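You operate a simulated robot arm through the tools that you are given. There is no shell and no other tool. Be economical: measure what you need, move in short steps, check, and stop when the job is done.

The job below is to be done with a simulated two-armed robot. You get a single attempt, and the scene is never put back.

## Task
Put the felt block on the bricks before the stove. Then push the lid of the blue tin shut. Then set the air slide to 3. Then put the swing mirror stand on the top of the oak table away on the top of the cream shelves. Then put the brass snuffer on the paddle. Then push the green bookend shut. Keep to this order. Set down upright: felt block, swing mirror stand. The air slide goes toward x -1.0, y +0.0, z +0.0 (a direction in the base frame), to its stop. The green bookend goes toward x +1.0, y +0.0, z +0.0 (a direction in the base frame), to its stop.

The check looks at the end state, three seconds after you hand in, the way a careful person would. Anything else that was tipped, shoved, dropped, spilled or broken makes it a failure. Lids that push on must go on centred and level and be pressed home; caps that screw on are set level and turned clockwise until they are tight.

## Robot
Two 7-joint arms with two-finger parallel grippers on one trunk, on a base that drives. Base frame: it is fixed to the floor where the robot stands at the start and does not move with it; the origin is under the middle of the robot, x ahead of it, y to its left, z up. Readings come in cm, degrees, newtons and seconds.
The left shoulder is at the start at [6, 14.3, 83.4], the right one opposite. With the tool pointing down near the work surface each hand reaches from about 10 to 68 cm from the robot's upright axis, wherever it stands, measured 20 degrees to its own side. Places, roughly: air slide [370, -220, 60]; brass snuffer (5x4x14 cm) [600, 270, 60]; bricks before the stove (60x15 cm) [368, -212, 36]; felt block (5x5x6 cm) [50, -20, 60]; green bookend [470, -70, 30]; lid of the blue tin [500, -260, 140]; paddle (26x8x2 cm) [540, 110, 40]; swing mirror stand (36x13x25 cm) [-90, -140, 80]; top of the cream shelves [60, -60, 100]. Payload 1.57 kg a hand.
The tool frame of a hand sits at the grasp point between the pads (the TCP): z along the fingers, y along the line on which they close. The tips reach 3 cm beyond it. The gripper opens to 11 cm. The fingers are 2.4 cm wide and 1.2 cm thick; the gripper's body (4.8 by 11.2 cm) begins 7.8 cm behind the TCP.
Orientation is told as [roll, pitch, yaw] about the base's x, y, z axes, in that order, counted from this pose: with the fingers straight down and closing along the base's y, the tool's x points along the base's -x, its y along +y and its z along -z.

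## Interface
- The arms move only by the tool play_rows. It takes "left_motion", "right_motion" or both (then of equal length, played together; a hand with none holds still); each is text: rows parted by semicolons, each of 6 numbers parted by spaces: the shift along the tool's x, y, z in cm, then the turn, a rotation vector about the tool's x, y, z in degrees. In form: tx ty tz rx ry rz; .... A call has 1 to 20 rows; each row is the pose to reach, as a shift and turn from the pose commanded when the call began, along the tool's axes at that moment. "left_jaw" and "right_jaw" are, for a hand that has rows, the gripper command, from -1 (shut) to 1 (fully open), values between in proportion, set as the call begins (left out, the last holds). Rows are played at 5 a second. More than 5 cm and 8.6 degrees between two rows, or a gripper value outside its range, and nothing of the call is played. A pose out of reach is approached as far as the arm can. The call stops where the force on the tool passes 40 N (or 10 N more than at its start, if that is more) or the arm is blocked; 0.2 s more then pass. The fingers move at their own pace (about 4.5 cm/s each) and stop on an object; they squeeze with about 43 N. The grip force told is the motor's: it shows also when the fingers shut on nothing. Time passes only in rows, and 0.2 s behind the last, so rows that repeat a pose let the fingers close. It gives the time, the measured TCP pose, the force on the tool (base axes), the opening and the grip force at its end, in the units of the frame above (readings bear some noise), with the torque about the TCP (base axes, N m) and any sound that the robot's microphone picked up.
- Cameras (640 x 400 px; columns grow to the right, rows downward): "scene" is now at [5.48, -3.75, 146.47]; the picture's right is [-0.45, -0.89, 0.00], its down [-0.55, 0.28, -0.79] and it looks along [0.70, -0.36, -0.62] (base axes); focal length 248 px, centre (320, 200). "left" rides on the left gripper at [7, -1.6, -14.1] in its tool frame; the picture's right is [0.23, 0.97, 0.00], its down [-0.85, 0.20, -0.48] and it looks along [-0.47, 0.11, 0.88] (tool axes); focal length 222 px, centre (320, 200). "right" rides on the right gripper at [7, 1.6, -14.1] in its tool frame; the picture's right is [-0.23, 0.97, 0.00], its down [-0.86, -0.20, -0.48] and it looks along [-0.47, -0.11, 0.88] (tool axes); focal length 222 px, centre (320, 200). There is no depth. A picture from a camera that has moved, and an enlarged one, comes with that camera's place and axes in the base frame and with its lens. The place of the scene camera against the robot may be out by one fixed shift of up to 1.2 cm in any direction.
- camera(camera): a new picture of that camera. It takes no simulated time.
- move_column(by): slides the trunk up (or, below 0, down) by that many cm; the arms and the scene camera ride with it, the base frame stays. It gives what a move gives, with no picture.
- base_move(legs): drives the robot by 1 to 6 legs, each [ahead, left, turn to the left] in cm, cm and degrees, along the robot's own axes; the way and the turn of a leg run together, so that a leg with both is an arc; at most 150 cm and 180 degrees a leg. The arms and the cameras ride along, it lands a little off, and it stops where it bumps. It gives what a move gives.
- turn_head(pan, tilt): turns the head with the scene camera to pan (to the left, within 86 degrees either way) and tilt (down, from -29 to 69), counted from straight ahead of the robot. It gives what a move gives.
- close_up(camera, box): a new picture of the part [left, top, right, bottom] of that camera's present view, enlarged. It takes no simulated time.
- job_done(): hands the job in; it is judged then, once.

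Work in short steps. Places have to be worked out from the pictures, the camera data and where the tool is seen: move nearer, look again, correct. Check each grasp and each placing, and mend what went wrong. You have 165 turns and 118 pictures in all, those below and enlarged ones among them. Open the grippers and draw the arms clear of the work before you hand the job in, unless the task says otherwise.

The tools are called after "Call:" by a JSON object that holds its "fn" and its "kwargs". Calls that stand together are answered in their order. play_rows: Moves the arms, as the interface text tells. Its arguments: {"type":"object","properties":{"left_motion":{"type":"string"},"left_jaw":{"type":"number"},"right_motion":{"type":"string"},"right_jaw":{"type":"number"}},"required":[]} The other tools are called the same way: move_column (by) slides the trunk up or down; base_move (legs) drives the base; turn_head (pan, tilt) turns the head that bears the scene camera; camera (camera) takes a picture; close_up (camera, box) takes an enlarged picture of a part of a camera's view; job_done () hands the job in.

At the start:

```text
clock: 0.0
left_position: [45.65, -6.51, 100.08]
left_ee_rot: [0.0, -0.1, 0.0]
left_contact_force: [-0.2, -0.1, 0.0]
left_wrist_torque: [0.02, -0.02, 0.0]
left_width: 10.99
left_finger_force: 0.1
right_position: [33.23, -48.08, 100.01]
right_ee_rot: [0.0, 0.0, 0.0]
right_contact_force: [0.8, 0.4, -0.1]
right_wrist_torque: [-0.01, 0.02, -0.04]
right_width: 11.0
right_finger_force: 0.1
trunk travel left (down, up): [-43.2, 15.8]
robot x, y, heading: [0.2, 0.53, 0.1]
head pan, tilt: [-26.9, 38.1]
```

scene: 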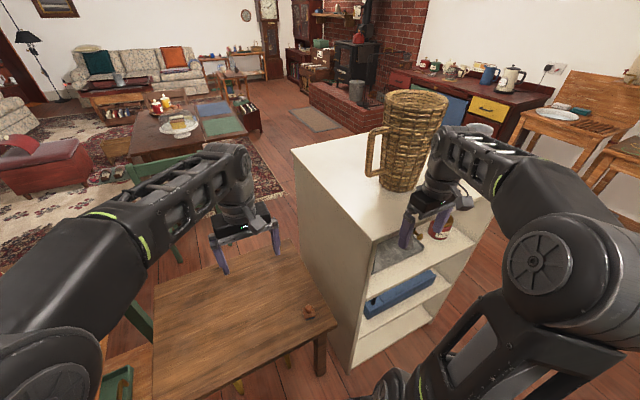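
right: 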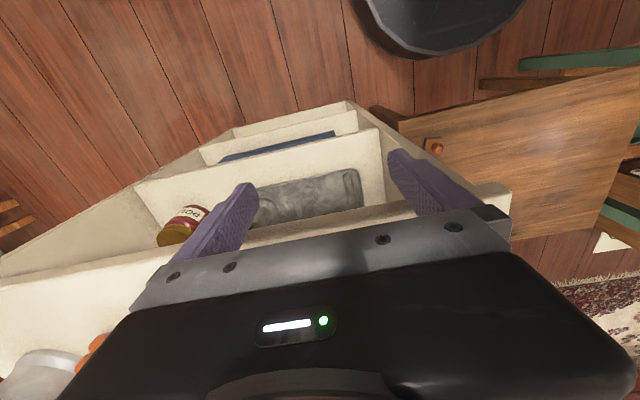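
left: 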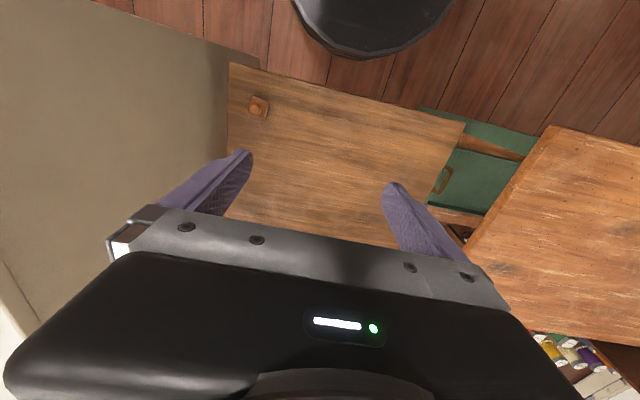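

The small brown thing on the near table fits the felt block's rough place. I look closer at it from both cameras.

Call:
{"fn": "close_up", "kwargs": {"camera": "scene", "box": [270, 270, 350, 350]}}

Call:
{"fn": "close_up", "kwargs": {"camera": "left", "box": [220, 60, 320, 160]}}

```text
5.00 times, centred on (310, 310) of scene
camera zoom: at [5.48, -3.75, 146.47], right [-0.45, -0.89, 0.0], down [-0.55, 0.28, -0.79], along [0.7, -0.36, -0.62], focal length 1242 px, centre (370, -350)
```

zoom: 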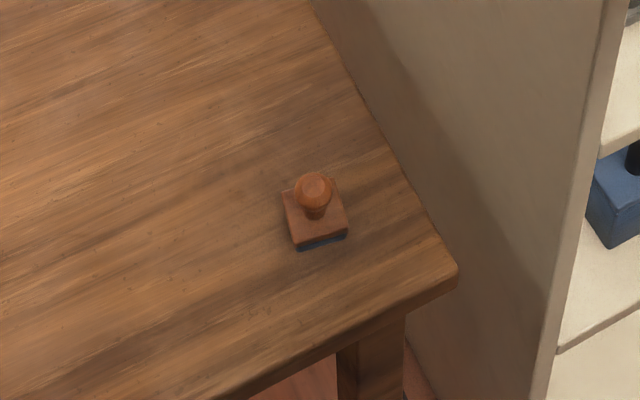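

```text
4.00 times, centred on (270, 110) of left
camera zoom: at [38.73, -8.24, 114.23], right [-0.23, 0.97, 0.0], down [0.85, 0.2, 0.48], along [0.47, 0.11, -0.88], focal length 888 px, centre (520, 560)
```

zoom: 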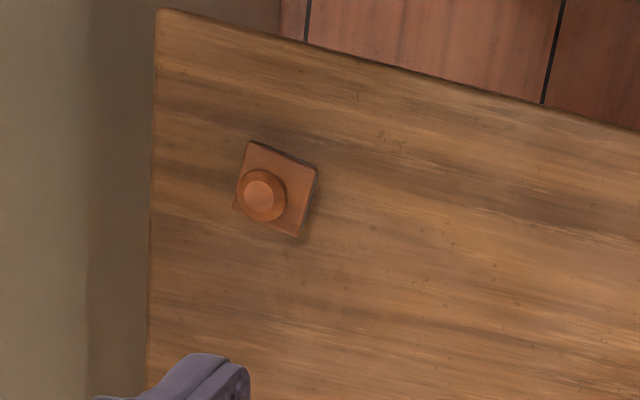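

The felt block (a knobbed stamp) is near [47.9, -20.7, 58], turned about -8° in yaw. I bring the left hand above it and look again.

Call:
{"fn": "play_rows", "kwargs": {"left_motion": "-0.3 -2 3.5 0 0 1; -0.6 -4 7 0 0 2; -0.9 -6 10.5 0 0 3; -1.2 -8 14 0 0 4; -1.6 -10 17.5 0 0 5; -1.9 -12 21 0 0 6; -2.2 -14.2 25 0 0 8; -2.2 -14.2 25 0 0 8", "left_jaw": 1}}

Call:
{"fn": "camera", "kwargs": {"camera": "left"}}

Call:
{"fn": "camera", "kwargs": {"camera": "scene"}}

```text
clock: 1.8
left_position: [47.95, -20.87, 75.13]
left_ee_rot: [-0.1, -0.1, -8.0]
left_contact_force: [0.3, -0.1, 0.6]
left_wrist_torque: [0.02, 0.02, -0.03]
left_width: 11.0
left_finger_force: 0.2
right_position: [33.24, -48.04, 100.06]
right_ee_rot: [0.0, 0.0, 0.0]
right_contact_force: [-0.2, 0.6, -0.3]
right_wrist_torque: [-0.01, 0.01, 0.01]
right_width: 10.98
right_finger_force: 0.0
trunk travel left (down, up): [-43.2, 15.8]
robot x, y, heading: [-0.17, -0.16, 0.0]
head pan, tilt: [-26.9, 38.1]
```

```text
112 pictures are left
camera left: at [40.78, -21.61, 89.35], right [-0.09, 1.0, 0.0], down [0.87, 0.08, 0.48], along [0.48, 0.04, -0.88], focal length 222 px, centre (320, 200)
```

left: 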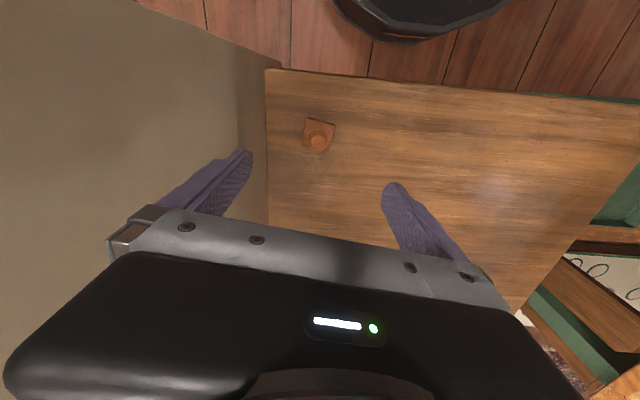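

```text
111 pictures are left
camera scene: at [5.48, -3.74, 146.47], right [-0.45, -0.89, 0.0], down [-0.55, 0.28, -0.79], along [0.7, -0.36, -0.62], focal length 248 px, centre (320, 200)
```

scene: 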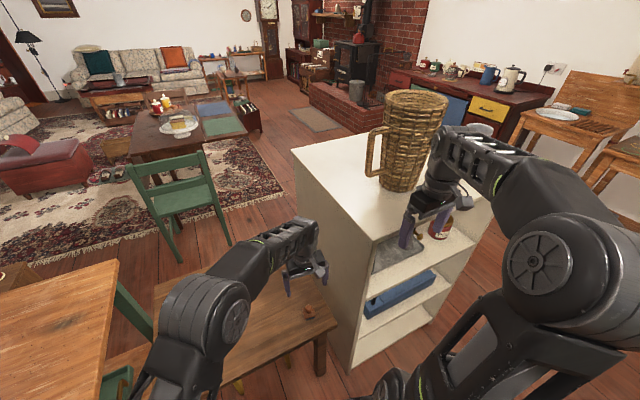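

The hand is well lined up over the block (est. [48, -21, 56]). I go down most of the way and look once more.

Call:
{"fn": "play_rows", "kwargs": {"left_motion": "0 0 4 0 0 0; 0 0 8 0 0 0; 0 0 12 0 0 0; 0 0 12 0 0 0"}}

Call:
{"fn": "camera", "kwargs": {"camera": "left"}}

Call:
{"fn": "close_up", "kwargs": {"camera": "scene", "box": [260, 250, 360, 350]}}

```text
clock: 2.8
left_position: [47.79, -20.9, 63.01]
left_ee_rot: [-0.1, -0.2, -8.0]
left_contact_force: [0.5, -0.5, 0.3]
left_wrist_torque: [0.05, -0.04, 0.0]
left_width: 10.98
left_finger_force: 0.0
right_position: [33.33, -47.95, 99.95]
right_ee_rot: [0.0, 0.0, -0.1]
right_contact_force: [0.0, -0.6, -0.5]
right_wrist_torque: [0.01, 0.03, 0.04]
right_width: 11.02
right_finger_force: 0.1
trunk travel left (down, up): [-43.2, 15.8]
robot x, y, heading: [-0.2, -0.16, -0.1]
head pan, tilt: [-26.9, 38.1]
```

```text
110 pictures are left
camera left: at [40.72, -21.63, 77.14], right [-0.09, 1.0, 0.0], down [0.87, 0.08, 0.48], along [0.48, 0.04, -0.88], focal length 222 px, centre (320, 200)
```

left: 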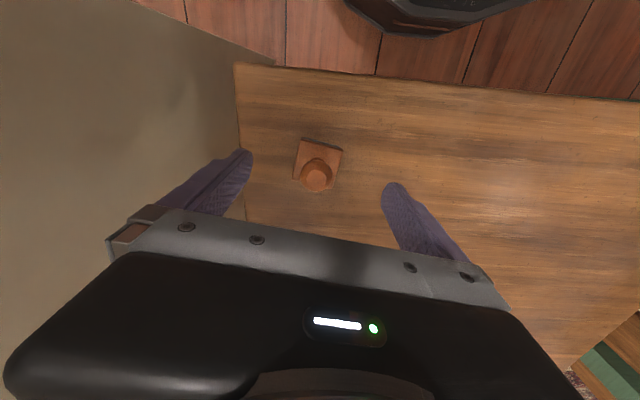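

```text
4.00 times, centred on (310, 300) of scene
camera zoom: at [5.49, -3.75, 146.47], right [-0.45, -0.89, 0.0], down [-0.55, 0.28, -0.79], along [0.7, -0.36, -0.62], focal length 993 px, centre (360, -200)
```

zoom: 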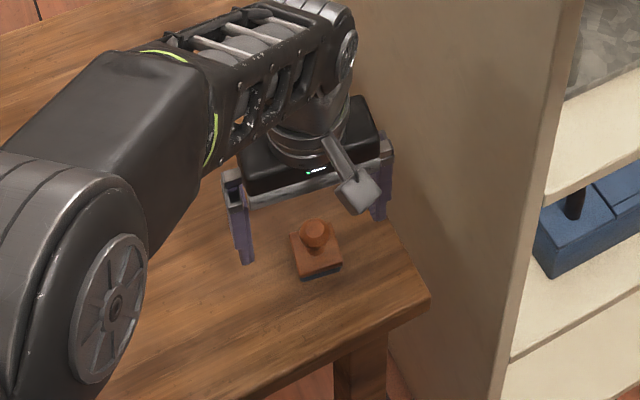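

Plate seems to be around z 53–54, yaw matches -8°. I move 0.5 cm ahead and descend a further 6 cm, then check the tips against the block.

Call:
{"fn": "play_rows", "kwargs": {"left_motion": "-0.3 -0.1 3 0 0 0; -0.5 -0.2 6 0 0 0; -0.5 -0.2 6 0 0 0"}}

Call:
{"fn": "camera", "kwargs": {"camera": "left"}}

Call:
{"fn": "close_up", "kwargs": {"camera": "scene", "box": [270, 270, 350, 350]}}

```text
clock: 3.5
left_position: [48.37, -21.35, 58.05]
left_ee_rot: [0.0, -0.1, -7.8]
left_contact_force: [-8.1, 4.1, 18.0]
left_wrist_torque: [1.22, 0.33, 0.44]
left_width: 11.01
left_finger_force: 0.2
right_position: [33.32, -48.01, 100.02]
right_ee_rot: [0.1, 0.1, 0.0]
right_contact_force: [0.6, -0.3, -0.1]
right_wrist_torque: [-0.03, 0.05, 0.02]
right_width: 11.01
right_finger_force: 0.0
trunk travel left (down, up): [-43.2, 15.8]
robot x, y, heading: [0.07, -0.08, -0.0]
head pan, tilt: [-26.9, 38.1]
stopped in row 3 (left hand): the force on the tool passed its limit (the readings are from after the stop); the commanded pose is now the measured one
```

```text
108 pictures are left
camera left: at [41.25, -22.03, 72.2], right [-0.09, 1.0, 0.0], down [0.87, 0.08, 0.48], along [0.48, 0.04, -0.88], focal length 222 px, centre (320, 200)
```

left: 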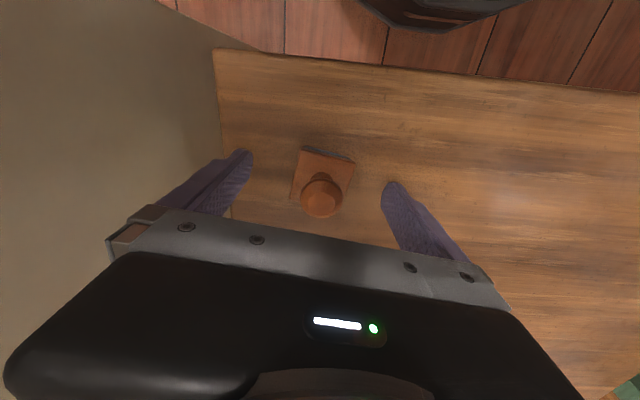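

```text
5.00 times, centred on (310, 310) of scene
camera zoom: at [5.43, -3.73, 146.5], right [-0.45, -0.89, 0.0], down [-0.55, 0.28, -0.79], along [0.7, -0.35, -0.62], focal length 1242 px, centre (370, -350)
```

zoom: 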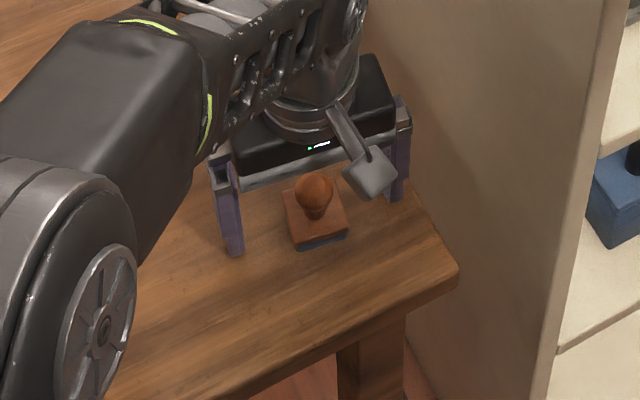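

The tips have touched the table (top ≈ z 55). I rise 0.4 cm, shift 0.5 cm back to centre on the plate, and close.

Call:
{"fn": "play_rows", "kwargs": {"left_motion": "0.3 0 -0.4 0 0 0; 0.5 0 -0.4 0 0 0"}}

Call:
{"fn": "play_rows", "kwargs": {"left_motion": "0 0 0 0 0 0; 0 0 0 0 0 0; 0 0 0 0 0 0; 0 0 0 0 0 0; 0 0 0 0 0 0", "left_jaw": -1}}

Call:
{"fn": "camera", "kwargs": {"camera": "left"}}

```text
clock: 4.1
left_position: [47.89, -21.22, 58.17]
left_ee_rot: [-0.2, -0.2, -7.9]
left_contact_force: [0.9, -0.8, -0.3]
left_wrist_torque: [0.0, -0.02, -0.01]
left_width: 11.0
left_finger_force: 0.0
right_position: [33.4, -48.03, 99.94]
right_ee_rot: [0.0, 0.0, 0.0]
right_contact_force: [-0.5, -0.4, 0.1]
right_wrist_torque: [0.0, 0.03, -0.02]
right_width: 10.98
right_finger_force: 0.0
trunk travel left (down, up): [-43.2, 15.8]
robot x, y, heading: [-0.23, 0.11, 0.1]
head pan, tilt: [-26.9, 38.1]
```

```text
clock: 5.3
left_position: [47.85, -21.16, 58.13]
left_ee_rot: [-0.1, -0.1, -8.0]
left_contact_force: [0.1, 0.0, -0.8]
left_wrist_torque: [0.01, 0.02, 0.03]
left_width: 4.17
left_finger_force: 21.9
right_position: [33.21, -48.0, 99.95]
right_ee_rot: [0.0, 0.0, 0.0]
right_contact_force: [0.3, 0.7, -0.1]
right_wrist_torque: [-0.01, -0.03, -0.03]
right_width: 11.0
right_finger_force: 0.2
trunk travel left (down, up): [-43.2, 15.8]
robot x, y, heading: [0.01, 0.05, 0.2]
head pan, tilt: [-26.9, 38.1]
```

```text
106 pictures are left
camera left: at [40.71, -21.92, 72.4], right [-0.09, 1.0, 0.0], down [0.87, 0.08, 0.48], along [0.48, 0.04, -0.88], focal length 222 px, centre (320, 200)
```

left: 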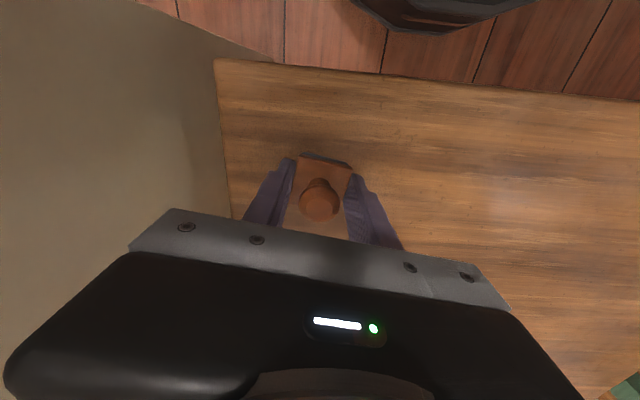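

The block is held (4.17 cm). I lift it to travel height and pull it nearer the body.

Call:
{"fn": "play_rows", "kwargs": {"left_motion": "0 0 -4 0 0 0; 0 0 -8 0 0 0; 0 0 -12 0 0 0; 0 0 -16 0 0 0; 0 0 -20 0 0 0; 0 0 -24 0 0 0; 3 3 -28 0 0 0; 6 6 -31 0 0 0; 9 9 -34 0 0 0; 12 12 -36 0 0 0; 14 15 -38 0 0 0; 14 18 -40 0 0 0"}}

Call:
{"fn": "turn_head", "kwargs": {"pan": 10, "tilt": 25}}

Call:
{"fn": "camera", "kwargs": {"camera": "scene"}}

```text
refused: row 7 steps farther than a row can; nothing moved
```

```text
clock: 6.3
left_position: [47.83, -21.19, 58.22]
left_ee_rot: [0.0, -0.2, -7.8]
left_contact_force: [-0.7, 0.1, 0.1]
left_wrist_torque: [0.01, 0.01, 0.01]
left_width: 4.08
left_finger_force: 43.1
right_position: [33.43, -48.04, 99.78]
right_ee_rot: [-0.1, 0.0, -0.2]
right_contact_force: [-0.8, -1.2, -0.3]
right_wrist_torque: [0.02, -0.03, -0.01]
right_width: 10.98
right_finger_force: 0.0
trunk travel left (down, up): [-43.2, 15.8]
robot x, y, heading: [0.03, -0.05, 0.2]
head pan, tilt: [10.0, 25.0]
```

```text
105 pictures are left
camera scene: at [6.87, 1.74, 148.52], right [0.17, -0.98, 0.0], down [-0.42, -0.07, -0.91], along [0.89, 0.16, -0.42], focal length 248 px, centre (320, 200)
```

scene: 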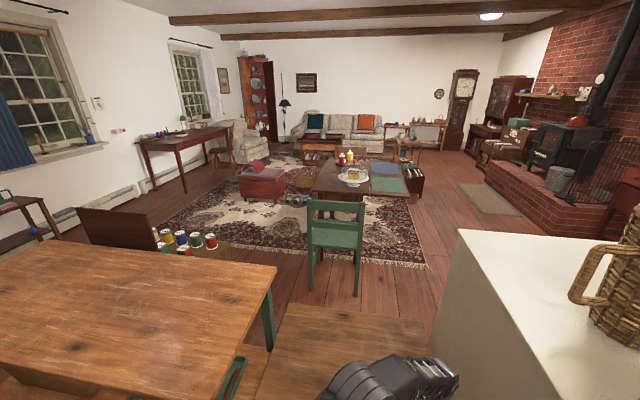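

The step was too long, so nothing moved; I lift with shorter steps. Then I look to the right for a way out.

Call:
{"fn": "play_rows", "kwargs": {"left_motion": "0 0 -4 0 0 0; 0 0 -8 0 0 0; 0 0 -12 0 0 0; 0 0 -16 0 0 0; 0 0 -20 0 0 0; 0 0 -24 0 0 0; 2 2 -27 0 0 0; 4 4 -30 0 0 0; 6 6 -33 0 0 0; 8 8 -35 0 0 0; 10 10 -37 0 0 0; 12 13 -39 0 0 0; 13 16 -41 0 0 0; 14 19 -42 0 0 0"}}

Call:
{"fn": "turn_head", "kwargs": {"pan": -75, "tilt": 30}}

Call:
{"fn": "camera", "kwargs": {"camera": "scene"}}

Call:
{"fn": "camera", "kwargs": {"camera": "left"}}

```text
clock: 9.3
left_position: [36.46, -0.48, 100.02]
left_ee_rot: [-0.1, -0.2, -7.9]
left_contact_force: [0.4, 0.3, -0.7]
left_wrist_torque: [0.0, -0.01, 0.01]
left_width: 4.06
left_finger_force: 42.9
right_position: [33.26, -47.99, 99.89]
right_ee_rot: [0.0, 0.0, 0.0]
right_contact_force: [0.7, 0.5, 0.7]
right_wrist_torque: [-0.01, 0.0, 0.02]
right_width: 10.99
right_finger_force: 0.1
trunk travel left (down, up): [-43.2, 15.8]
robot x, y, heading: [-0.06, -0.3, -0.3]
head pan, tilt: [10.0, 25.0]
```

```text
clock: 10.9
left_position: [36.4, -0.53, 99.97]
left_ee_rot: [-0.1, -0.2, -7.8]
left_contact_force: [1.0, -0.4, 0.3]
left_wrist_torque: [-0.02, 0.0, -0.04]
left_width: 4.05
left_finger_force: 43.5
right_position: [33.4, -47.97, 99.98]
right_ee_rot: [0.0, 0.0, 0.0]
right_contact_force: [-0.3, -0.3, 0.6]
right_wrist_torque: [-0.04, -0.02, -0.05]
right_width: 10.99
right_finger_force: 0.0
trunk travel left (down, up): [-43.2, 15.8]
robot x, y, heading: [-0.12, 0.29, -0.1]
head pan, tilt: [-75.0, 30.0]
```

```text
104 pictures are left
camera scene: at [0.14, -8.58, 147.73], right [-0.97, -0.26, 0.0], down [-0.13, 0.48, -0.87], along [0.22, -0.84, -0.5], focal length 248 px, centre (320, 200)
```

scene: 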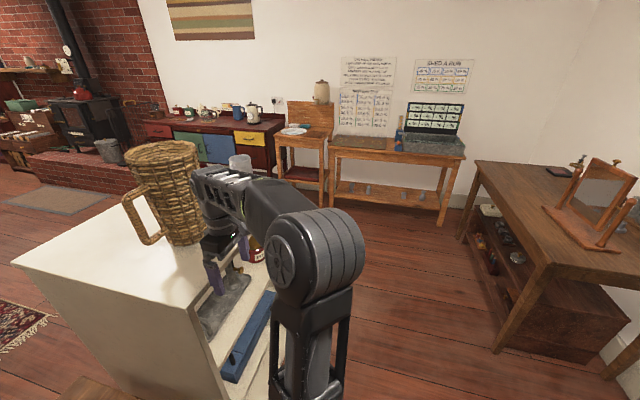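

```text
103 pictures are left
camera left: at [29.37, -1.21, 114.14], right [-0.09, 1.0, 0.0], down [0.87, 0.08, 0.48], along [0.48, 0.04, -0.88], focal length 222 px, centre (320, 200)
```

left: 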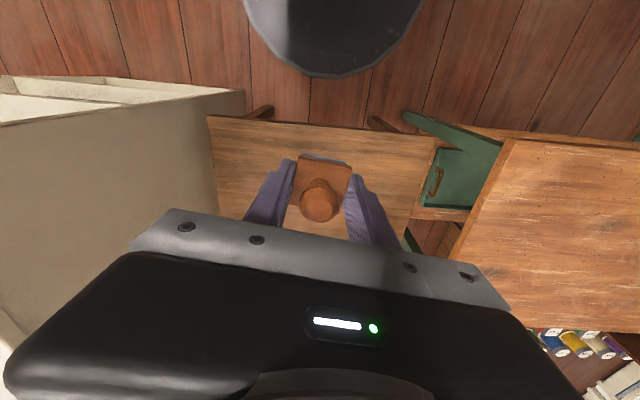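

The oak table with the mirror is to the right rear, and the hearth front is at y ≈ -213. The way lies round the right of the shelves along y ≈ -150. I back off, turn right, drive out, turn back and go ahead in stages.

Call:
{"fn": "base_move", "kwargs": {"legs": [[-25, 0, 0], [0, 0, -90], [145, 0, 0], [0, 0, 90]]}}

Call:
{"fn": "turn_head", "kwargs": {"pan": -20, "tilt": 22}}

Call:
{"fn": "camera", "kwargs": {"camera": "scene"}}

```text
clock: 27.1
left_position: [14.51, -144.82, 99.98]
left_ee_rot: [0.0, -0.2, -6.5]
left_contact_force: [-0.5, 0.1, 0.2]
left_wrist_torque: [0.0, -0.02, 0.0]
left_width: 4.06
left_finger_force: 42.9
right_position: [12.44, -192.44, 99.8]
right_ee_rot: [0.1, 0.0, 1.4]
right_contact_force: [-0.1, -0.2, 0.0]
right_wrist_torque: [-0.04, 0.02, 0.01]
right_width: 11.02
right_finger_force: 0.1
trunk travel left (down, up): [-43.2, 15.8]
robot x, y, heading: [-22.18, -145.06, 1.4]
head pan, tilt: [-75.0, 30.0]
```

```text
clock: 28.4
left_position: [14.4, -144.79, 99.92]
left_ee_rot: [-0.1, -0.2, -6.5]
left_contact_force: [-0.2, 0.6, -1.4]
left_wrist_torque: [-0.01, 0.0, -0.01]
left_width: 4.05
left_finger_force: 43.4
right_position: [12.38, -192.41, 99.99]
right_ee_rot: [0.0, 0.0, 1.4]
right_contact_force: [0.2, 0.3, -0.2]
right_wrist_torque: [0.01, 0.04, 0.01]
right_width: 10.99
right_finger_force: 0.1
trunk travel left (down, up): [-43.2, 15.8]
robot x, y, heading: [-22.04, -145.34, 1.4]
head pan, tilt: [-20.0, 22.0]
```

```text
102 pictures are left
camera scene: at [-15.54, -148.08, 149.01], right [-0.32, -0.95, 0.0], down [-0.36, 0.12, -0.93], along [0.88, -0.3, -0.37], focal length 248 px, centre (320, 200)
```

scene: 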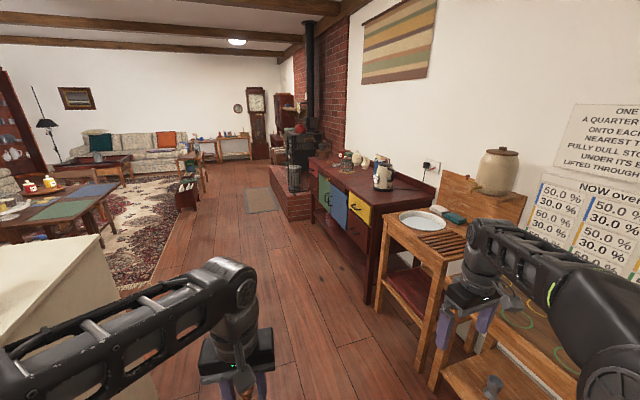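

The way ahead is clear at y ≈ -140. I straighten up and drive to about x 358 before the hearth, then look to the right.

Call:
{"fn": "base_move", "kwargs": {"legs": [[0, 0, -1.4], [150, 4, 0], [150, 0, 0], [80, 0, 0]]}}

Call:
{"fn": "turn_head", "kwargs": {"pan": -70, "tilt": 40}}

Call:
{"fn": "camera", "kwargs": {"camera": "scene"}}

```text
refused: leg 2 is longer than a leg can be; nothing moved
```

```text
clock: 29.5
left_position: [14.48, -144.81, 99.93]
left_ee_rot: [0.0, -0.2, -6.4]
left_contact_force: [0.1, 0.5, 0.0]
left_wrist_torque: [-0.03, 0.02, -0.02]
left_width: 4.1
left_finger_force: 43.3
right_position: [12.36, -192.34, 99.91]
right_ee_rot: [-0.1, 0.0, 1.4]
right_contact_force: [0.2, 0.1, -0.1]
right_wrist_torque: [-0.01, -0.02, 0.0]
right_width: 10.99
right_finger_force: 0.0
trunk travel left (down, up): [-43.2, 15.8]
robot x, y, heading: [-22.36, -145.08, 1.6]
head pan, tilt: [-70.0, 40.0]
```

```text
101 pictures are left
camera scene: at [-21.23, -153.03, 146.19], right [-0.93, -0.37, 0.0], down [-0.23, 0.6, -0.77], along [0.28, -0.71, -0.64], focal length 248 px, centre (320, 200)
```

scene: 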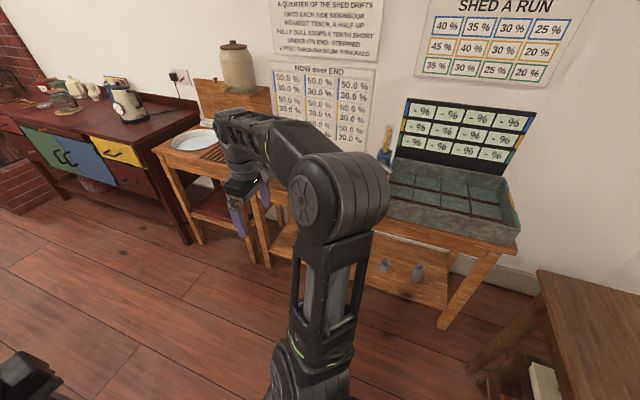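

The leg was too long; I retry with shorter legs.

Call:
{"fn": "base_move", "kwargs": {"legs": [[0, 6, -1.5], [148, 0, 0], [148, 0, 0], [84, 0, 0]]}}

Call:
{"fn": "camera", "kwargs": {"camera": "scene"}}

```text
clock: 48.2
left_position: [389.84, -141.0, 99.96]
left_ee_rot: [-0.1, -0.3, -9.1]
left_contact_force: [-0.2, 0.3, -0.2]
left_wrist_torque: [-0.01, -0.01, 0.01]
left_width: 4.1
left_finger_force: 43.2
right_position: [385.85, -188.54, 99.9]
right_ee_rot: [-0.1, 0.1, -1.1]
right_contact_force: [0.2, -0.3, -0.8]
right_wrist_torque: [-0.03, 0.01, 0.0]
right_width: 11.0
right_finger_force: 0.2
trunk travel left (down, up): [-43.2, 15.8]
robot x, y, heading: [353.28, -139.77, -1.2]
head pan, tilt: [-70.0, 40.0]
```

```text
100 pictures are left
camera scene: at [353.95, -147.65, 146.19], right [-0.95, -0.32, 0.0], down [-0.21, 0.61, -0.77], along [0.25, -0.72, -0.64], focal length 248 px, centre (320, 200)
```

scene: 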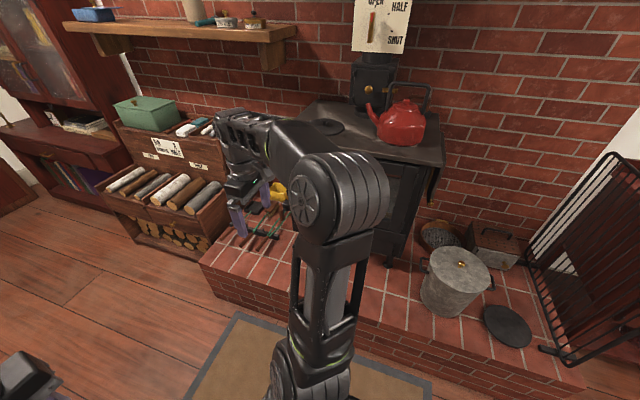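

Bricks strip is clear in front of the stove. I turn to face it and look straight at it.

Call:
{"fn": "base_move", "kwargs": {"legs": [[0, 0, -88.8], [0, 15, 0]]}}

Call:
{"fn": "turn_head", "kwargs": {"pan": 0, "tilt": 45}}

Call:
{"fn": "camera", "kwargs": {"camera": "scene"}}

Call:
{"fn": "camera", "kwargs": {"camera": "left"}}

```text
clock: 53.4
left_position: [368.66, -176.19, 99.99]
left_ee_rot: [-0.1, -0.2, -97.5]
left_contact_force: [0.1, -0.3, -0.6]
left_wrist_torque: [0.0, 0.04, 0.0]
left_width: 4.09
left_finger_force: 43.1
right_position: [321.06, -173.43, 100.02]
right_ee_rot: [0.0, 0.0, -89.6]
right_contact_force: [0.6, 0.3, 0.3]
right_wrist_torque: [0.0, 0.05, 0.0]
right_width: 11.01
right_finger_force: 0.0
trunk travel left (down, up): [-43.2, 15.8]
robot x, y, heading: [368.47, -139.93, -89.8]
head pan, tilt: [-70.0, 40.0]
```

```text
clock: 54.8
left_position: [368.45, -176.18, 100.08]
left_ee_rot: [-0.2, -0.2, -97.5]
left_contact_force: [-0.3, 1.4, -1.3]
left_wrist_torque: [-0.03, 0.02, 0.01]
left_width: 4.06
left_finger_force: 43.1
right_position: [320.99, -173.39, 100.0]
right_ee_rot: [0.0, 0.0, -89.6]
right_contact_force: [-0.2, 0.3, 0.0]
right_wrist_torque: [-0.04, -0.02, -0.01]
right_width: 11.01
right_finger_force: 0.0
trunk travel left (down, up): [-43.2, 15.8]
robot x, y, heading: [368.67, -139.6, -89.8]
head pan, tilt: [0.0, 45.0]
```

```text
99 pictures are left
camera scene: at [369.56, -144.7, 145.47], right [-1.0, -0.01, 0.0], down [0.0, 0.71, -0.71], along [0.0, -0.71, -0.71], focal length 248 px, centre (320, 200)
```

scene: 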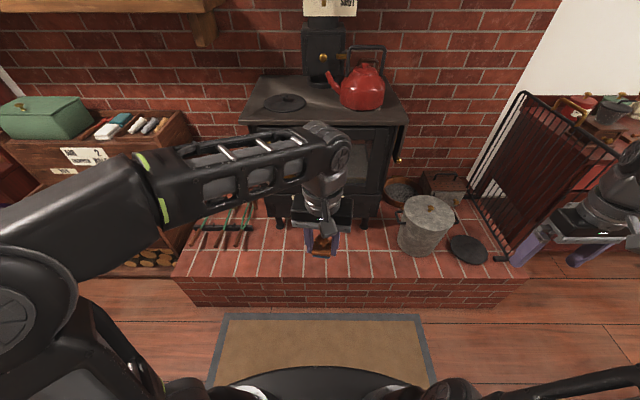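

```text
98 pictures are left
camera left: at [367.87, -169.1, 114.15], right [1.0, 0.1, 0.0], down [0.09, -0.87, 0.48], along [0.05, -0.48, -0.88], focal length 222 px, centre (320, 200)
```

left: 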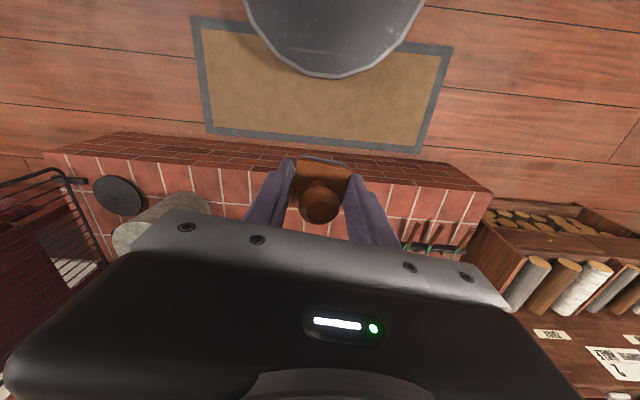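

Hearth front edge is at y ≈ -203, top z ≈ 36, so I will aim for [368, -212]. I drive 15 cm closer first.

Call:
{"fn": "base_move", "kwargs": {"legs": [[15, 0, 0]]}}

```text
clock: 56.2
left_position: [368.71, -191.09, 99.83]
left_ee_rot: [-0.1, -0.1, -97.6]
left_contact_force: [-0.2, 0.0, -0.8]
left_wrist_torque: [0.0, 0.0, 0.0]
left_width: 4.1
left_finger_force: 43.1
right_position: [321.11, -188.39, 99.89]
right_ee_rot: [0.1, 0.1, -89.6]
right_contact_force: [-0.2, -0.2, 0.2]
right_wrist_torque: [0.0, 0.0, 0.0]
right_width: 10.99
right_finger_force: 0.1
trunk travel left (down, up): [-43.2, 15.8]
robot x, y, heading: [368.83, -154.51, -89.5]
head pan, tilt: [0.0, 45.0]
```

I lower the block to about 8 cm above the hearth at [368, -211.5], straightening the yaw.

Call:
{"fn": "play_rows", "kwargs": {"left_motion": "-1.7 0.2 4.2 0 0 -1; -3.4 0.3 8.4 0 0 -2; -5.1 0.5 12.6 0 0 -3; -6.8 0.7 16.8 0 0 -4; -8.5 0.8 21 0 0 -5; -10.2 1 25.2 0 0 -6; -11.9 1.2 29.4 0 0 -7.6; -13.6 1.4 33.6 0 0 -7.6; -15.3 1.6 37.8 0 0 -7.6; -17 1.7 42 0 0 -7.6; -18.7 1.8 46.2 0 0 -7.6; -20.3 2 50.4 0 0 -7.6; -20.3 2 52.8 0 0 -7.6; -20.3 2 52.8 0 0 -7.6"}}

Call:
{"fn": "camera", "kwargs": {"camera": "left"}}

Call:
{"fn": "camera", "kwargs": {"camera": "scene"}}

```text
clock: 59.2
left_position: [368.04, -211.9, 47.33]
left_ee_rot: [-0.1, -0.2, -89.9]
left_contact_force: [0.5, 0.1, 0.2]
left_wrist_torque: [0.01, -0.01, 0.02]
left_width: 4.08
left_finger_force: 43.1
right_position: [321.05, -188.23, 100.0]
right_ee_rot: [-0.1, -0.1, -89.6]
right_contact_force: [-0.1, 1.2, 0.4]
right_wrist_torque: [0.04, -0.01, 0.02]
right_width: 11.01
right_finger_force: 0.0
trunk travel left (down, up): [-43.2, 15.8]
robot x, y, heading: [368.6, -154.36, -89.5]
head pan, tilt: [0.0, 45.0]
```

```text
97 pictures are left
camera left: at [366.5, -204.89, 61.45], right [0.97, 0.23, 0.0], down [0.2, -0.85, 0.48], along [0.11, -0.47, -0.88], focal length 222 px, centre (320, 200)
```

left: 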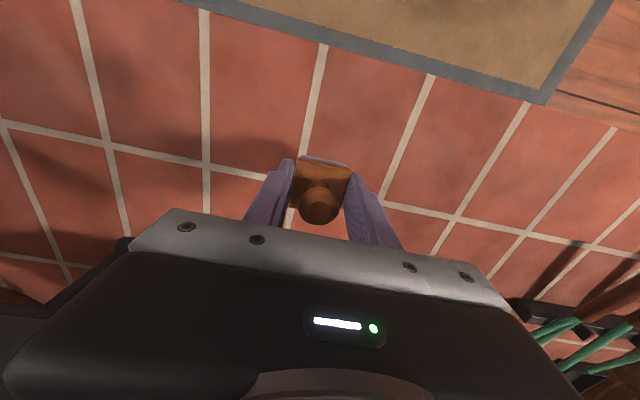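

```text
96 pictures are left
camera scene: at [369.67, -159.49, 145.47], right [-1.0, -0.01, 0.0], down [-0.01, 0.71, -0.71], along [0.01, -0.71, -0.71], focal length 248 px, centre (320, 200)
```

scene: 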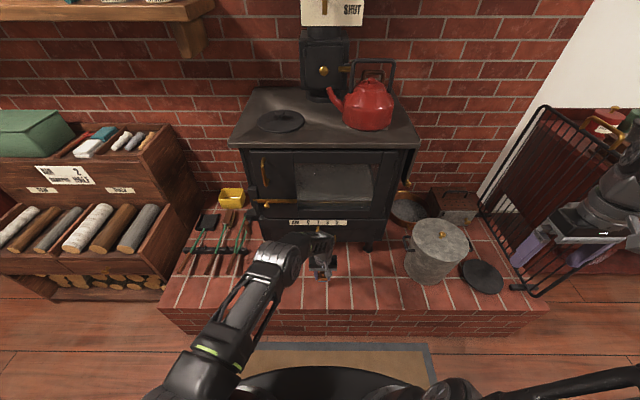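

The block hangs over the front bricks. I lower it slowly to contact.

Call:
{"fn": "play_rows", "kwargs": {"left_motion": "0 0 3 0 0 0; 0 0 5.5 0 0 0; 0 0 6.5 0 0 0; 0 0 7 0 0 0; 0 0 7.4 0 0 0; 0 0 7.7 0 0 0; 0 0 8 0 0 0; 0 0 8.2 0 0 0; 0 0 8.2 0 0 0"}}

Call:
{"fn": "close_up", "kwargs": {"camera": "scene", "box": [240, 200, 400, 300]}}

```text
clock: 61.2
left_position: [368.03, -211.39, 40.03]
left_ee_rot: [-0.1, -0.3, -89.9]
left_contact_force: [0.2, -0.1, -1.0]
left_wrist_torque: [-0.01, 0.0, 0.0]
left_width: 4.1
left_finger_force: 42.5
left hand out of reach, approached as far as the arm can: row 5, 6, 7, 8, 9
right_position: [321.07, -188.19, 99.83]
right_ee_rot: [0.0, 0.0, -89.6]
right_contact_force: [0.7, 0.1, 0.1]
right_wrist_torque: [0.01, -0.02, -0.03]
right_width: 10.99
right_finger_force: 0.0
trunk travel left (down, up): [-43.2, 15.8]
robot x, y, heading: [369.25, -154.69, -89.6]
head pan, tilt: [0.0, 45.0]
```

```text
4.00 times, centred on (320, 250) of scene
camera zoom: at [369.67, -159.49, 145.47], right [-1.0, -0.01, 0.0], down [-0.01, 0.71, -0.71], along [0.01, -0.71, -0.71], focal length 993 px, centre (320, 0)
```

zoom: 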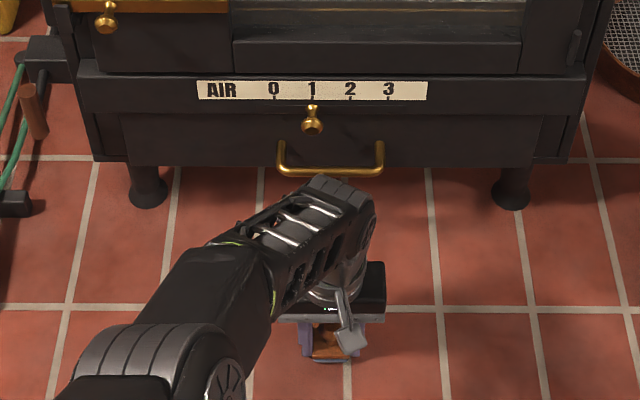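

The arm can't go below z 40 at this trunk height. I raise the hand, lower the trunk 15 cm, then go down again.

Call:
{"fn": "play_rows", "kwargs": {"left_motion": "0 0 -4 0 0 0; 0 0 -8 0 0 0; 0 0 -12 0 0 0; 0 0 -16 0 0 0; 0 0 -20 0 0 0"}}

Call:
{"fn": "move_column", "kwargs": {"by": -15}}

```text
clock: 62.4
left_position: [367.8, -211.2, 59.89]
left_ee_rot: [-0.1, -0.2, -89.9]
left_contact_force: [1.0, -0.3, -0.7]
left_wrist_torque: [-0.02, 0.0, 0.02]
left_width: 4.1
left_finger_force: 42.8
right_position: [321.11, -188.2, 99.94]
right_ee_rot: [0.0, 0.1, -89.5]
right_contact_force: [0.0, 0.8, -0.6]
right_wrist_torque: [0.01, 0.03, 0.01]
right_width: 11.0
right_finger_force: 0.0
trunk travel left (down, up): [-43.2, 15.8]
robot x, y, heading: [368.9, -154.67, -89.9]
head pan, tilt: [0.0, 45.0]
```

```text
clock: 64.1
left_position: [368.02, -211.25, 44.83]
left_ee_rot: [-0.1, -0.3, -89.9]
left_contact_force: [-0.4, 0.0, -0.8]
left_wrist_torque: [-0.01, 0.01, -0.03]
left_width: 4.1
left_finger_force: 43.0
right_position: [321.11, -188.19, 84.93]
right_ee_rot: [0.0, -0.1, -89.5]
right_contact_force: [0.2, 1.2, 0.4]
right_wrist_torque: [0.01, -0.01, -0.03]
right_width: 10.99
right_finger_force: 0.2
trunk travel left (down, up): [-28.2, 30.8]
robot x, y, heading: [368.99, -154.2, -89.4]
head pan, tilt: [0.0, 45.0]
```

Now I lower gently to contact.

Call:
{"fn": "play_rows", "kwargs": {"left_motion": "0 0 3 0 0 0; 0 0 4.5 0 0 0; 0 0 4.9 0 0 0; 0 0 5.2 0 0 0; 0 0 5.5 0 0 0; 0 0 5.5 0 0 0"}}

```text
clock: 65.5
left_position: [367.8, -211.4, 39.45]
left_ee_rot: [0.0, -0.2, -89.9]
left_contact_force: [-0.1, 0.5, -0.5]
left_wrist_torque: [0.02, -0.01, -0.01]
left_width: 4.06
left_finger_force: 42.2
right_position: [321.04, -188.27, 84.99]
right_ee_rot: [-0.1, 0.1, -89.6]
right_contact_force: [-0.4, -0.1, -0.6]
right_wrist_torque: [0.0, -0.04, -0.03]
right_width: 11.01
right_finger_force: 0.1
trunk travel left (down, up): [-28.2, 30.8]
robot x, y, heading: [369.13, -154.38, -89.8]
head pan, tilt: [0.0, 45.0]
```

Not touching yet at z 39.45; I continue in quarter-centimetre steps.

Call:
{"fn": "play_rows", "kwargs": {"left_motion": "0 0 0.25 0 0 0; 0 0 0.5 0 0 0; 0 0 0.75 0 0 0; 0 0 1 0 0 0; 0 0 1.25 0 0 0; 0 0 1.5 0 0 0; 0 0 1.75 0 0 0; 0 0 2 0 0 0"}}

Call:
{"fn": "camera", "kwargs": {"camera": "left"}}

```text
clock: 66.3
left_position: [367.89, -211.4, 39.26]
left_ee_rot: [-0.1, -0.2, -89.9]
left_contact_force: [4.3, 10.0, 22.9]
left_wrist_torque: [0.24, -0.19, 0.0]
left_width: 4.09
left_finger_force: 42.7
right_position: [321.19, -188.05, 84.95]
right_ee_rot: [0.1, -0.1, -89.5]
right_contact_force: [-0.1, 0.1, 0.2]
right_wrist_torque: [0.0, -0.01, -0.01]
right_width: 11.03
right_finger_force: 0.0
trunk travel left (down, up): [-28.2, 30.8]
robot x, y, heading: [369.07, -154.54, -89.4]
head pan, tilt: [0.0, 45.0]
stopped in row 4 (left hand): the force on the tool passed its limit (the readings are from after the stop); the commanded pose is now the measured one
```

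```text
94 pictures are left
camera left: at [366.3, -204.4, 53.37], right [0.97, 0.23, 0.0], down [0.2, -0.85, 0.48], along [0.11, -0.47, -0.88], focal length 222 px, centre (320, 200)
```

left: 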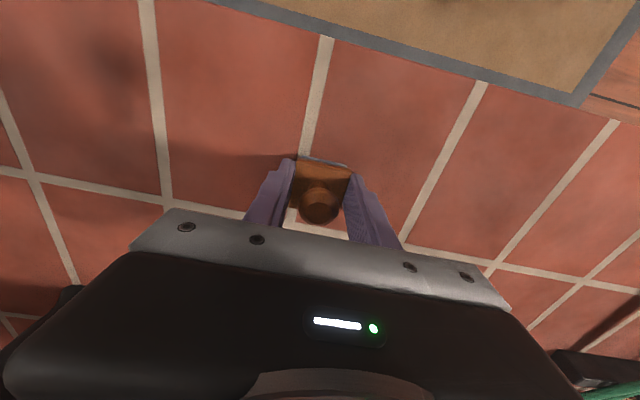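

Contact at z 39.3. I open the fingers and rise straight up.

Call:
{"fn": "play_rows", "kwargs": {"left_motion": "0 0 -0.1 0 0 0; 0 0 -0.1 0 0 0; 0 0 -0.1 0 0 0; 0 0 -0.1 0 0 0", "left_jaw": 0.2}}

Call:
{"fn": "play_rows", "kwargs": {"left_motion": "0 0 -3 0 0 0; 0 0 -6 0 0 0; 0 0 -10 0 0 0; 0 0 -14 0 0 0; 0 0 -18 0 0 0"}}

Call:
{"fn": "camera", "kwargs": {"camera": "left"}}

Call:
{"fn": "camera", "kwargs": {"camera": "scene"}}

```text
clock: 67.3
left_position: [367.83, -211.44, 38.92]
left_ee_rot: [-0.1, -0.2, -89.9]
left_contact_force: [-0.7, 0.6, 1.5]
left_wrist_torque: [-0.03, -0.02, 0.01]
left_width: 6.51
left_finger_force: 0.1
right_position: [321.21, -188.21, 84.96]
right_ee_rot: [0.1, 0.0, -89.6]
right_contact_force: [0.1, -0.3, 0.4]
right_wrist_torque: [0.03, 0.0, -0.02]
right_width: 11.0
right_finger_force: 0.1
trunk travel left (down, up): [-28.2, 30.8]
robot x, y, heading: [368.92, -154.49, -89.6]
head pan, tilt: [0.0, 45.0]
```

```text
clock: 68.5
left_position: [367.84, -211.51, 56.97]
left_ee_rot: [-0.1, -0.1, -89.9]
left_contact_force: [0.3, -0.1, 0.5]
left_wrist_torque: [-0.03, -0.02, 0.0]
left_width: 6.6
left_finger_force: 0.2
right_position: [321.11, -188.19, 84.97]
right_ee_rot: [0.0, 0.0, -89.8]
right_contact_force: [1.3, -0.2, -0.2]
right_wrist_torque: [-0.02, 0.0, -0.02]
right_width: 11.03
right_finger_force: 0.0
trunk travel left (down, up): [-28.2, 30.8]
robot x, y, heading: [368.68, -154.72, -89.4]
head pan, tilt: [0.0, 45.0]
```

```text
93 pictures are left
camera left: at [366.3, -204.56, 71.14], right [0.97, 0.23, 0.0], down [0.2, -0.85, 0.48], along [0.11, -0.47, -0.88], focal length 222 px, centre (320, 200)
```

left: 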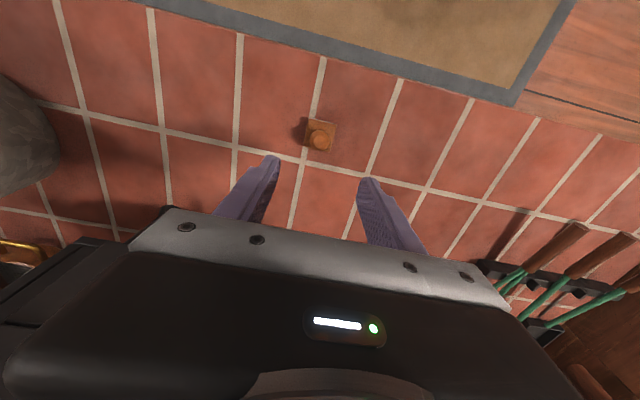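

```text
92 pictures are left
camera scene: at [369.68, -159.46, 130.46], right [-1.0, -0.01, 0.0], down [-0.01, 0.71, -0.71], along [0.01, -0.71, -0.71], focal length 248 px, centre (320, 200)
```

scene: 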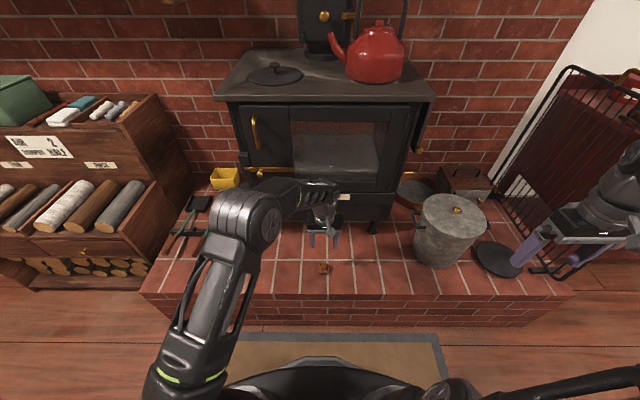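

The block stands on the bricks. Next is the tin lid; I draw the arm up and back, raise the trunk and look left to the mantel shelf.

Call:
{"fn": "play_rows", "kwargs": {"left_motion": "3 0 -4 0 0 0; 6 0 -8 0 0 0; 9 0 -12 0 0 0; 12 0 -16 0 0 0; 15 0 -20 0 0 0; 18 0 -24 0 0 0; 20 0 -28 0 0 0", "left_jaw": -1}}

Call:
{"fn": "move_column", "kwargs": {"by": 30}}

Call:
{"fn": "turn_head", "kwargs": {"pan": 55, "tilt": 12}}

Call:
{"fn": "camera", "kwargs": {"camera": "scene"}}

```text
clock: 70.2
left_position: [368.04, -191.28, 85.16]
left_ee_rot: [0.0, -0.3, -89.9]
left_contact_force: [0.3, 0.4, 0.6]
left_wrist_torque: [-0.02, -0.01, 0.01]
left_width: 0.0
left_finger_force: 21.7
right_position: [321.04, -188.22, 85.07]
right_ee_rot: [-0.1, 0.0, -89.7]
right_contact_force: [0.4, 0.6, 0.0]
right_wrist_torque: [0.02, -0.02, 0.0]
right_width: 10.97
right_finger_force: 0.0
trunk travel left (down, up): [-28.2, 30.8]
robot x, y, heading: [368.9, -154.22, -89.4]
head pan, tilt: [0.0, 45.0]
```

```text
clock: 73.2
left_position: [367.97, -191.24, 115.22]
left_ee_rot: [-0.1, -0.3, -89.9]
left_contact_force: [-0.2, 0.2, 0.4]
left_wrist_torque: [-0.01, 0.0, -0.02]
left_width: 0.0
left_finger_force: 21.3
right_position: [321.06, -188.28, 114.94]
right_ee_rot: [0.0, 0.0, -89.6]
right_contact_force: [0.6, -1.1, -0.8]
right_wrist_torque: [-0.02, -0.02, -0.02]
right_width: 11.02
right_finger_force: 0.2
trunk travel left (down, up): [-58.2, 0.8]
robot x, y, heading: [368.77, -154.46, -89.3]
head pan, tilt: [0.0, 45.0]
```

```text
clock: 74.4
left_position: [368.09, -191.37, 115.27]
left_ee_rot: [0.0, -0.1, -89.8]
left_contact_force: [0.1, -0.3, 0.4]
left_wrist_torque: [0.01, 0.02, -0.02]
left_width: 0.0
left_finger_force: 22.0
right_position: [321.09, -188.23, 114.97]
right_ee_rot: [0.0, 0.0, -89.6]
right_contact_force: [0.2, -0.8, -0.6]
right_wrist_torque: [0.01, 0.0, -0.03]
right_width: 10.97
right_finger_force: 0.0
trunk travel left (down, up): [-58.2, 0.8]
robot x, y, heading: [368.58, -154.73, -89.7]
head pan, tilt: [55.0, 12.0]
```

```text
91 pictures are left
camera scene: at [377.29, -156.63, 165.63], right [-0.57, -0.82, 0.0], down [-0.17, 0.12, -0.98], along [0.8, -0.56, -0.21], focal length 248 px, centre (320, 200)
```

scene: 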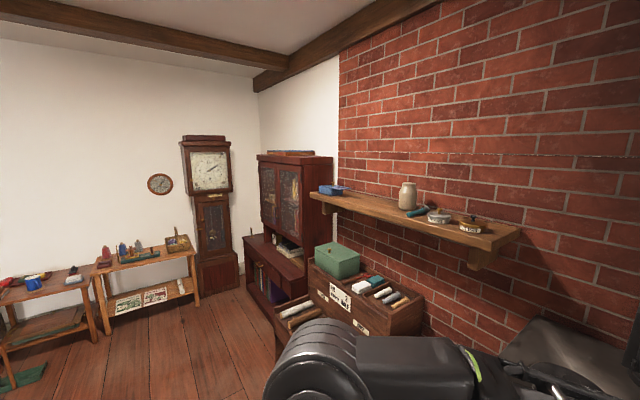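

I take a close look at the blue tin on the mantel.

Call:
{"fn": "close_up", "kwargs": {"camera": "scene", "box": [303, 172, 367, 212]}}

Call:
{"fn": "close_up", "kwargs": {"camera": "scene", "box": [220, 230, 440, 368]}}

```text
10.00 times, centred on (335, 192) of scene
camera zoom: at [377.29, -156.63, 165.63], right [-0.57, -0.82, 0.0], down [-0.17, 0.12, -0.98], along [0.8, -0.56, -0.21], focal length 2484 px, centre (170, 280)
```

zoom: 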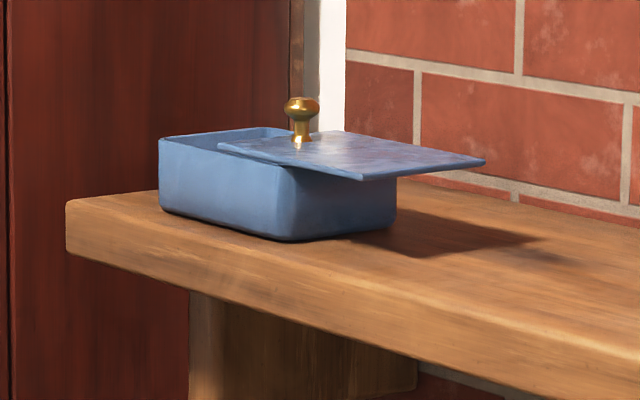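

```text
2.90 times, centred on (330, 299) of scene
camera zoom: at [377.29, -156.63, 165.63], right [-0.57, -0.82, 0.0], down [-0.17, 0.12, -0.98], along [0.8, -0.56, -0.21], focal length 720 px, centre (291, -87)
```

zoom: 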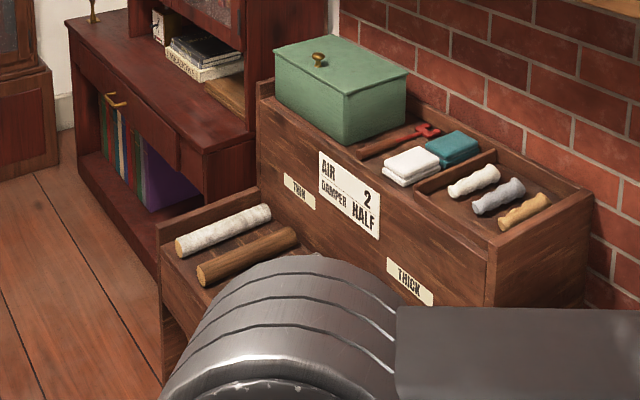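

The tin has a flat sliding lid displaced toward -x, with a brass knob; it must be pushed toward +x. I strafe left to stand before it.

Call:
{"fn": "base_move", "kwargs": {"legs": [[0, 112, 0], [20, 0, -0.4]]}}

Call:
{"fn": "turn_head", "kwargs": {"pan": 10, "tilt": 25}}

Call:
{"fn": "camera", "kwargs": {"camera": "scene"}}

```text
clock: 81.3
left_position: [479.96, -209.87, 115.11]
left_ee_rot: [-0.2, -0.2, -89.8]
left_contact_force: [-0.5, -0.1, -0.7]
left_wrist_torque: [0.04, 0.0, -0.03]
left_width: 0.0
left_finger_force: 21.4
right_position: [433.04, -206.74, 115.0]
right_ee_rot: [0.0, 0.1, -89.5]
right_contact_force: [-0.6, -0.7, -1.1]
right_wrist_torque: [0.05, -0.01, -0.02]
right_width: 11.0
right_finger_force: 0.0
trunk travel left (down, up): [-58.2, 0.8]
robot x, y, heading: [480.78, -173.11, -89.7]
head pan, tilt: [55.0, 12.0]
```

```text
clock: 82.4
left_position: [480.06, -209.69, 115.18]
left_ee_rot: [-0.1, -0.1, -89.8]
left_contact_force: [0.3, 0.2, -0.3]
left_wrist_torque: [0.03, 0.06, -0.01]
left_width: 0.0
left_finger_force: 21.1
right_position: [433.02, -206.59, 114.92]
right_ee_rot: [0.0, 0.0, -89.5]
right_contact_force: [0.4, 0.1, -0.6]
right_wrist_torque: [-0.02, -0.02, -0.01]
right_width: 11.0
right_finger_force: 0.0
trunk travel left (down, up): [-58.2, 0.8]
robot x, y, heading: [480.76, -172.91, -89.7]
head pan, tilt: [10.0, 25.0]
```

```text
88 pictures are left
camera scene: at [483.2, -178.73, 163.53], right [-0.98, -0.18, 0.0], down [-0.08, 0.42, -0.91], along [0.17, -0.89, -0.42], focal length 248 px, centre (320, 200)
```

scene: 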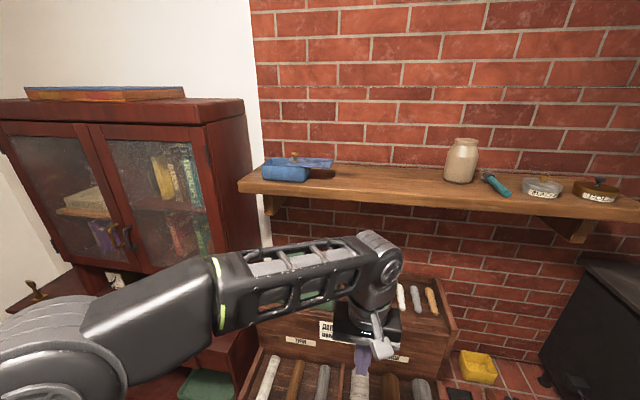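

Call:
{"fn": "close_up", "kwargs": {"camera": "scene", "box": [240, 135, 360, 210]}}

```text
5.33 times, centred on (300, 172) of scene
camera zoom: at [483.2, -178.73, 163.53], right [-0.98, -0.18, 0.0], down [-0.08, 0.42, -0.91], along [0.17, -0.89, -0.42], focal length 1324 px, centre (427, 347)
```

zoom: 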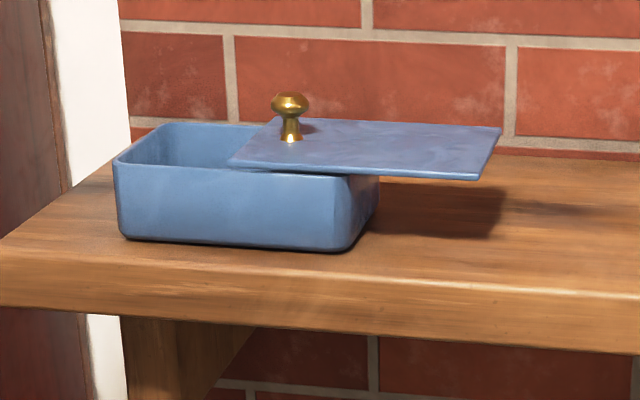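

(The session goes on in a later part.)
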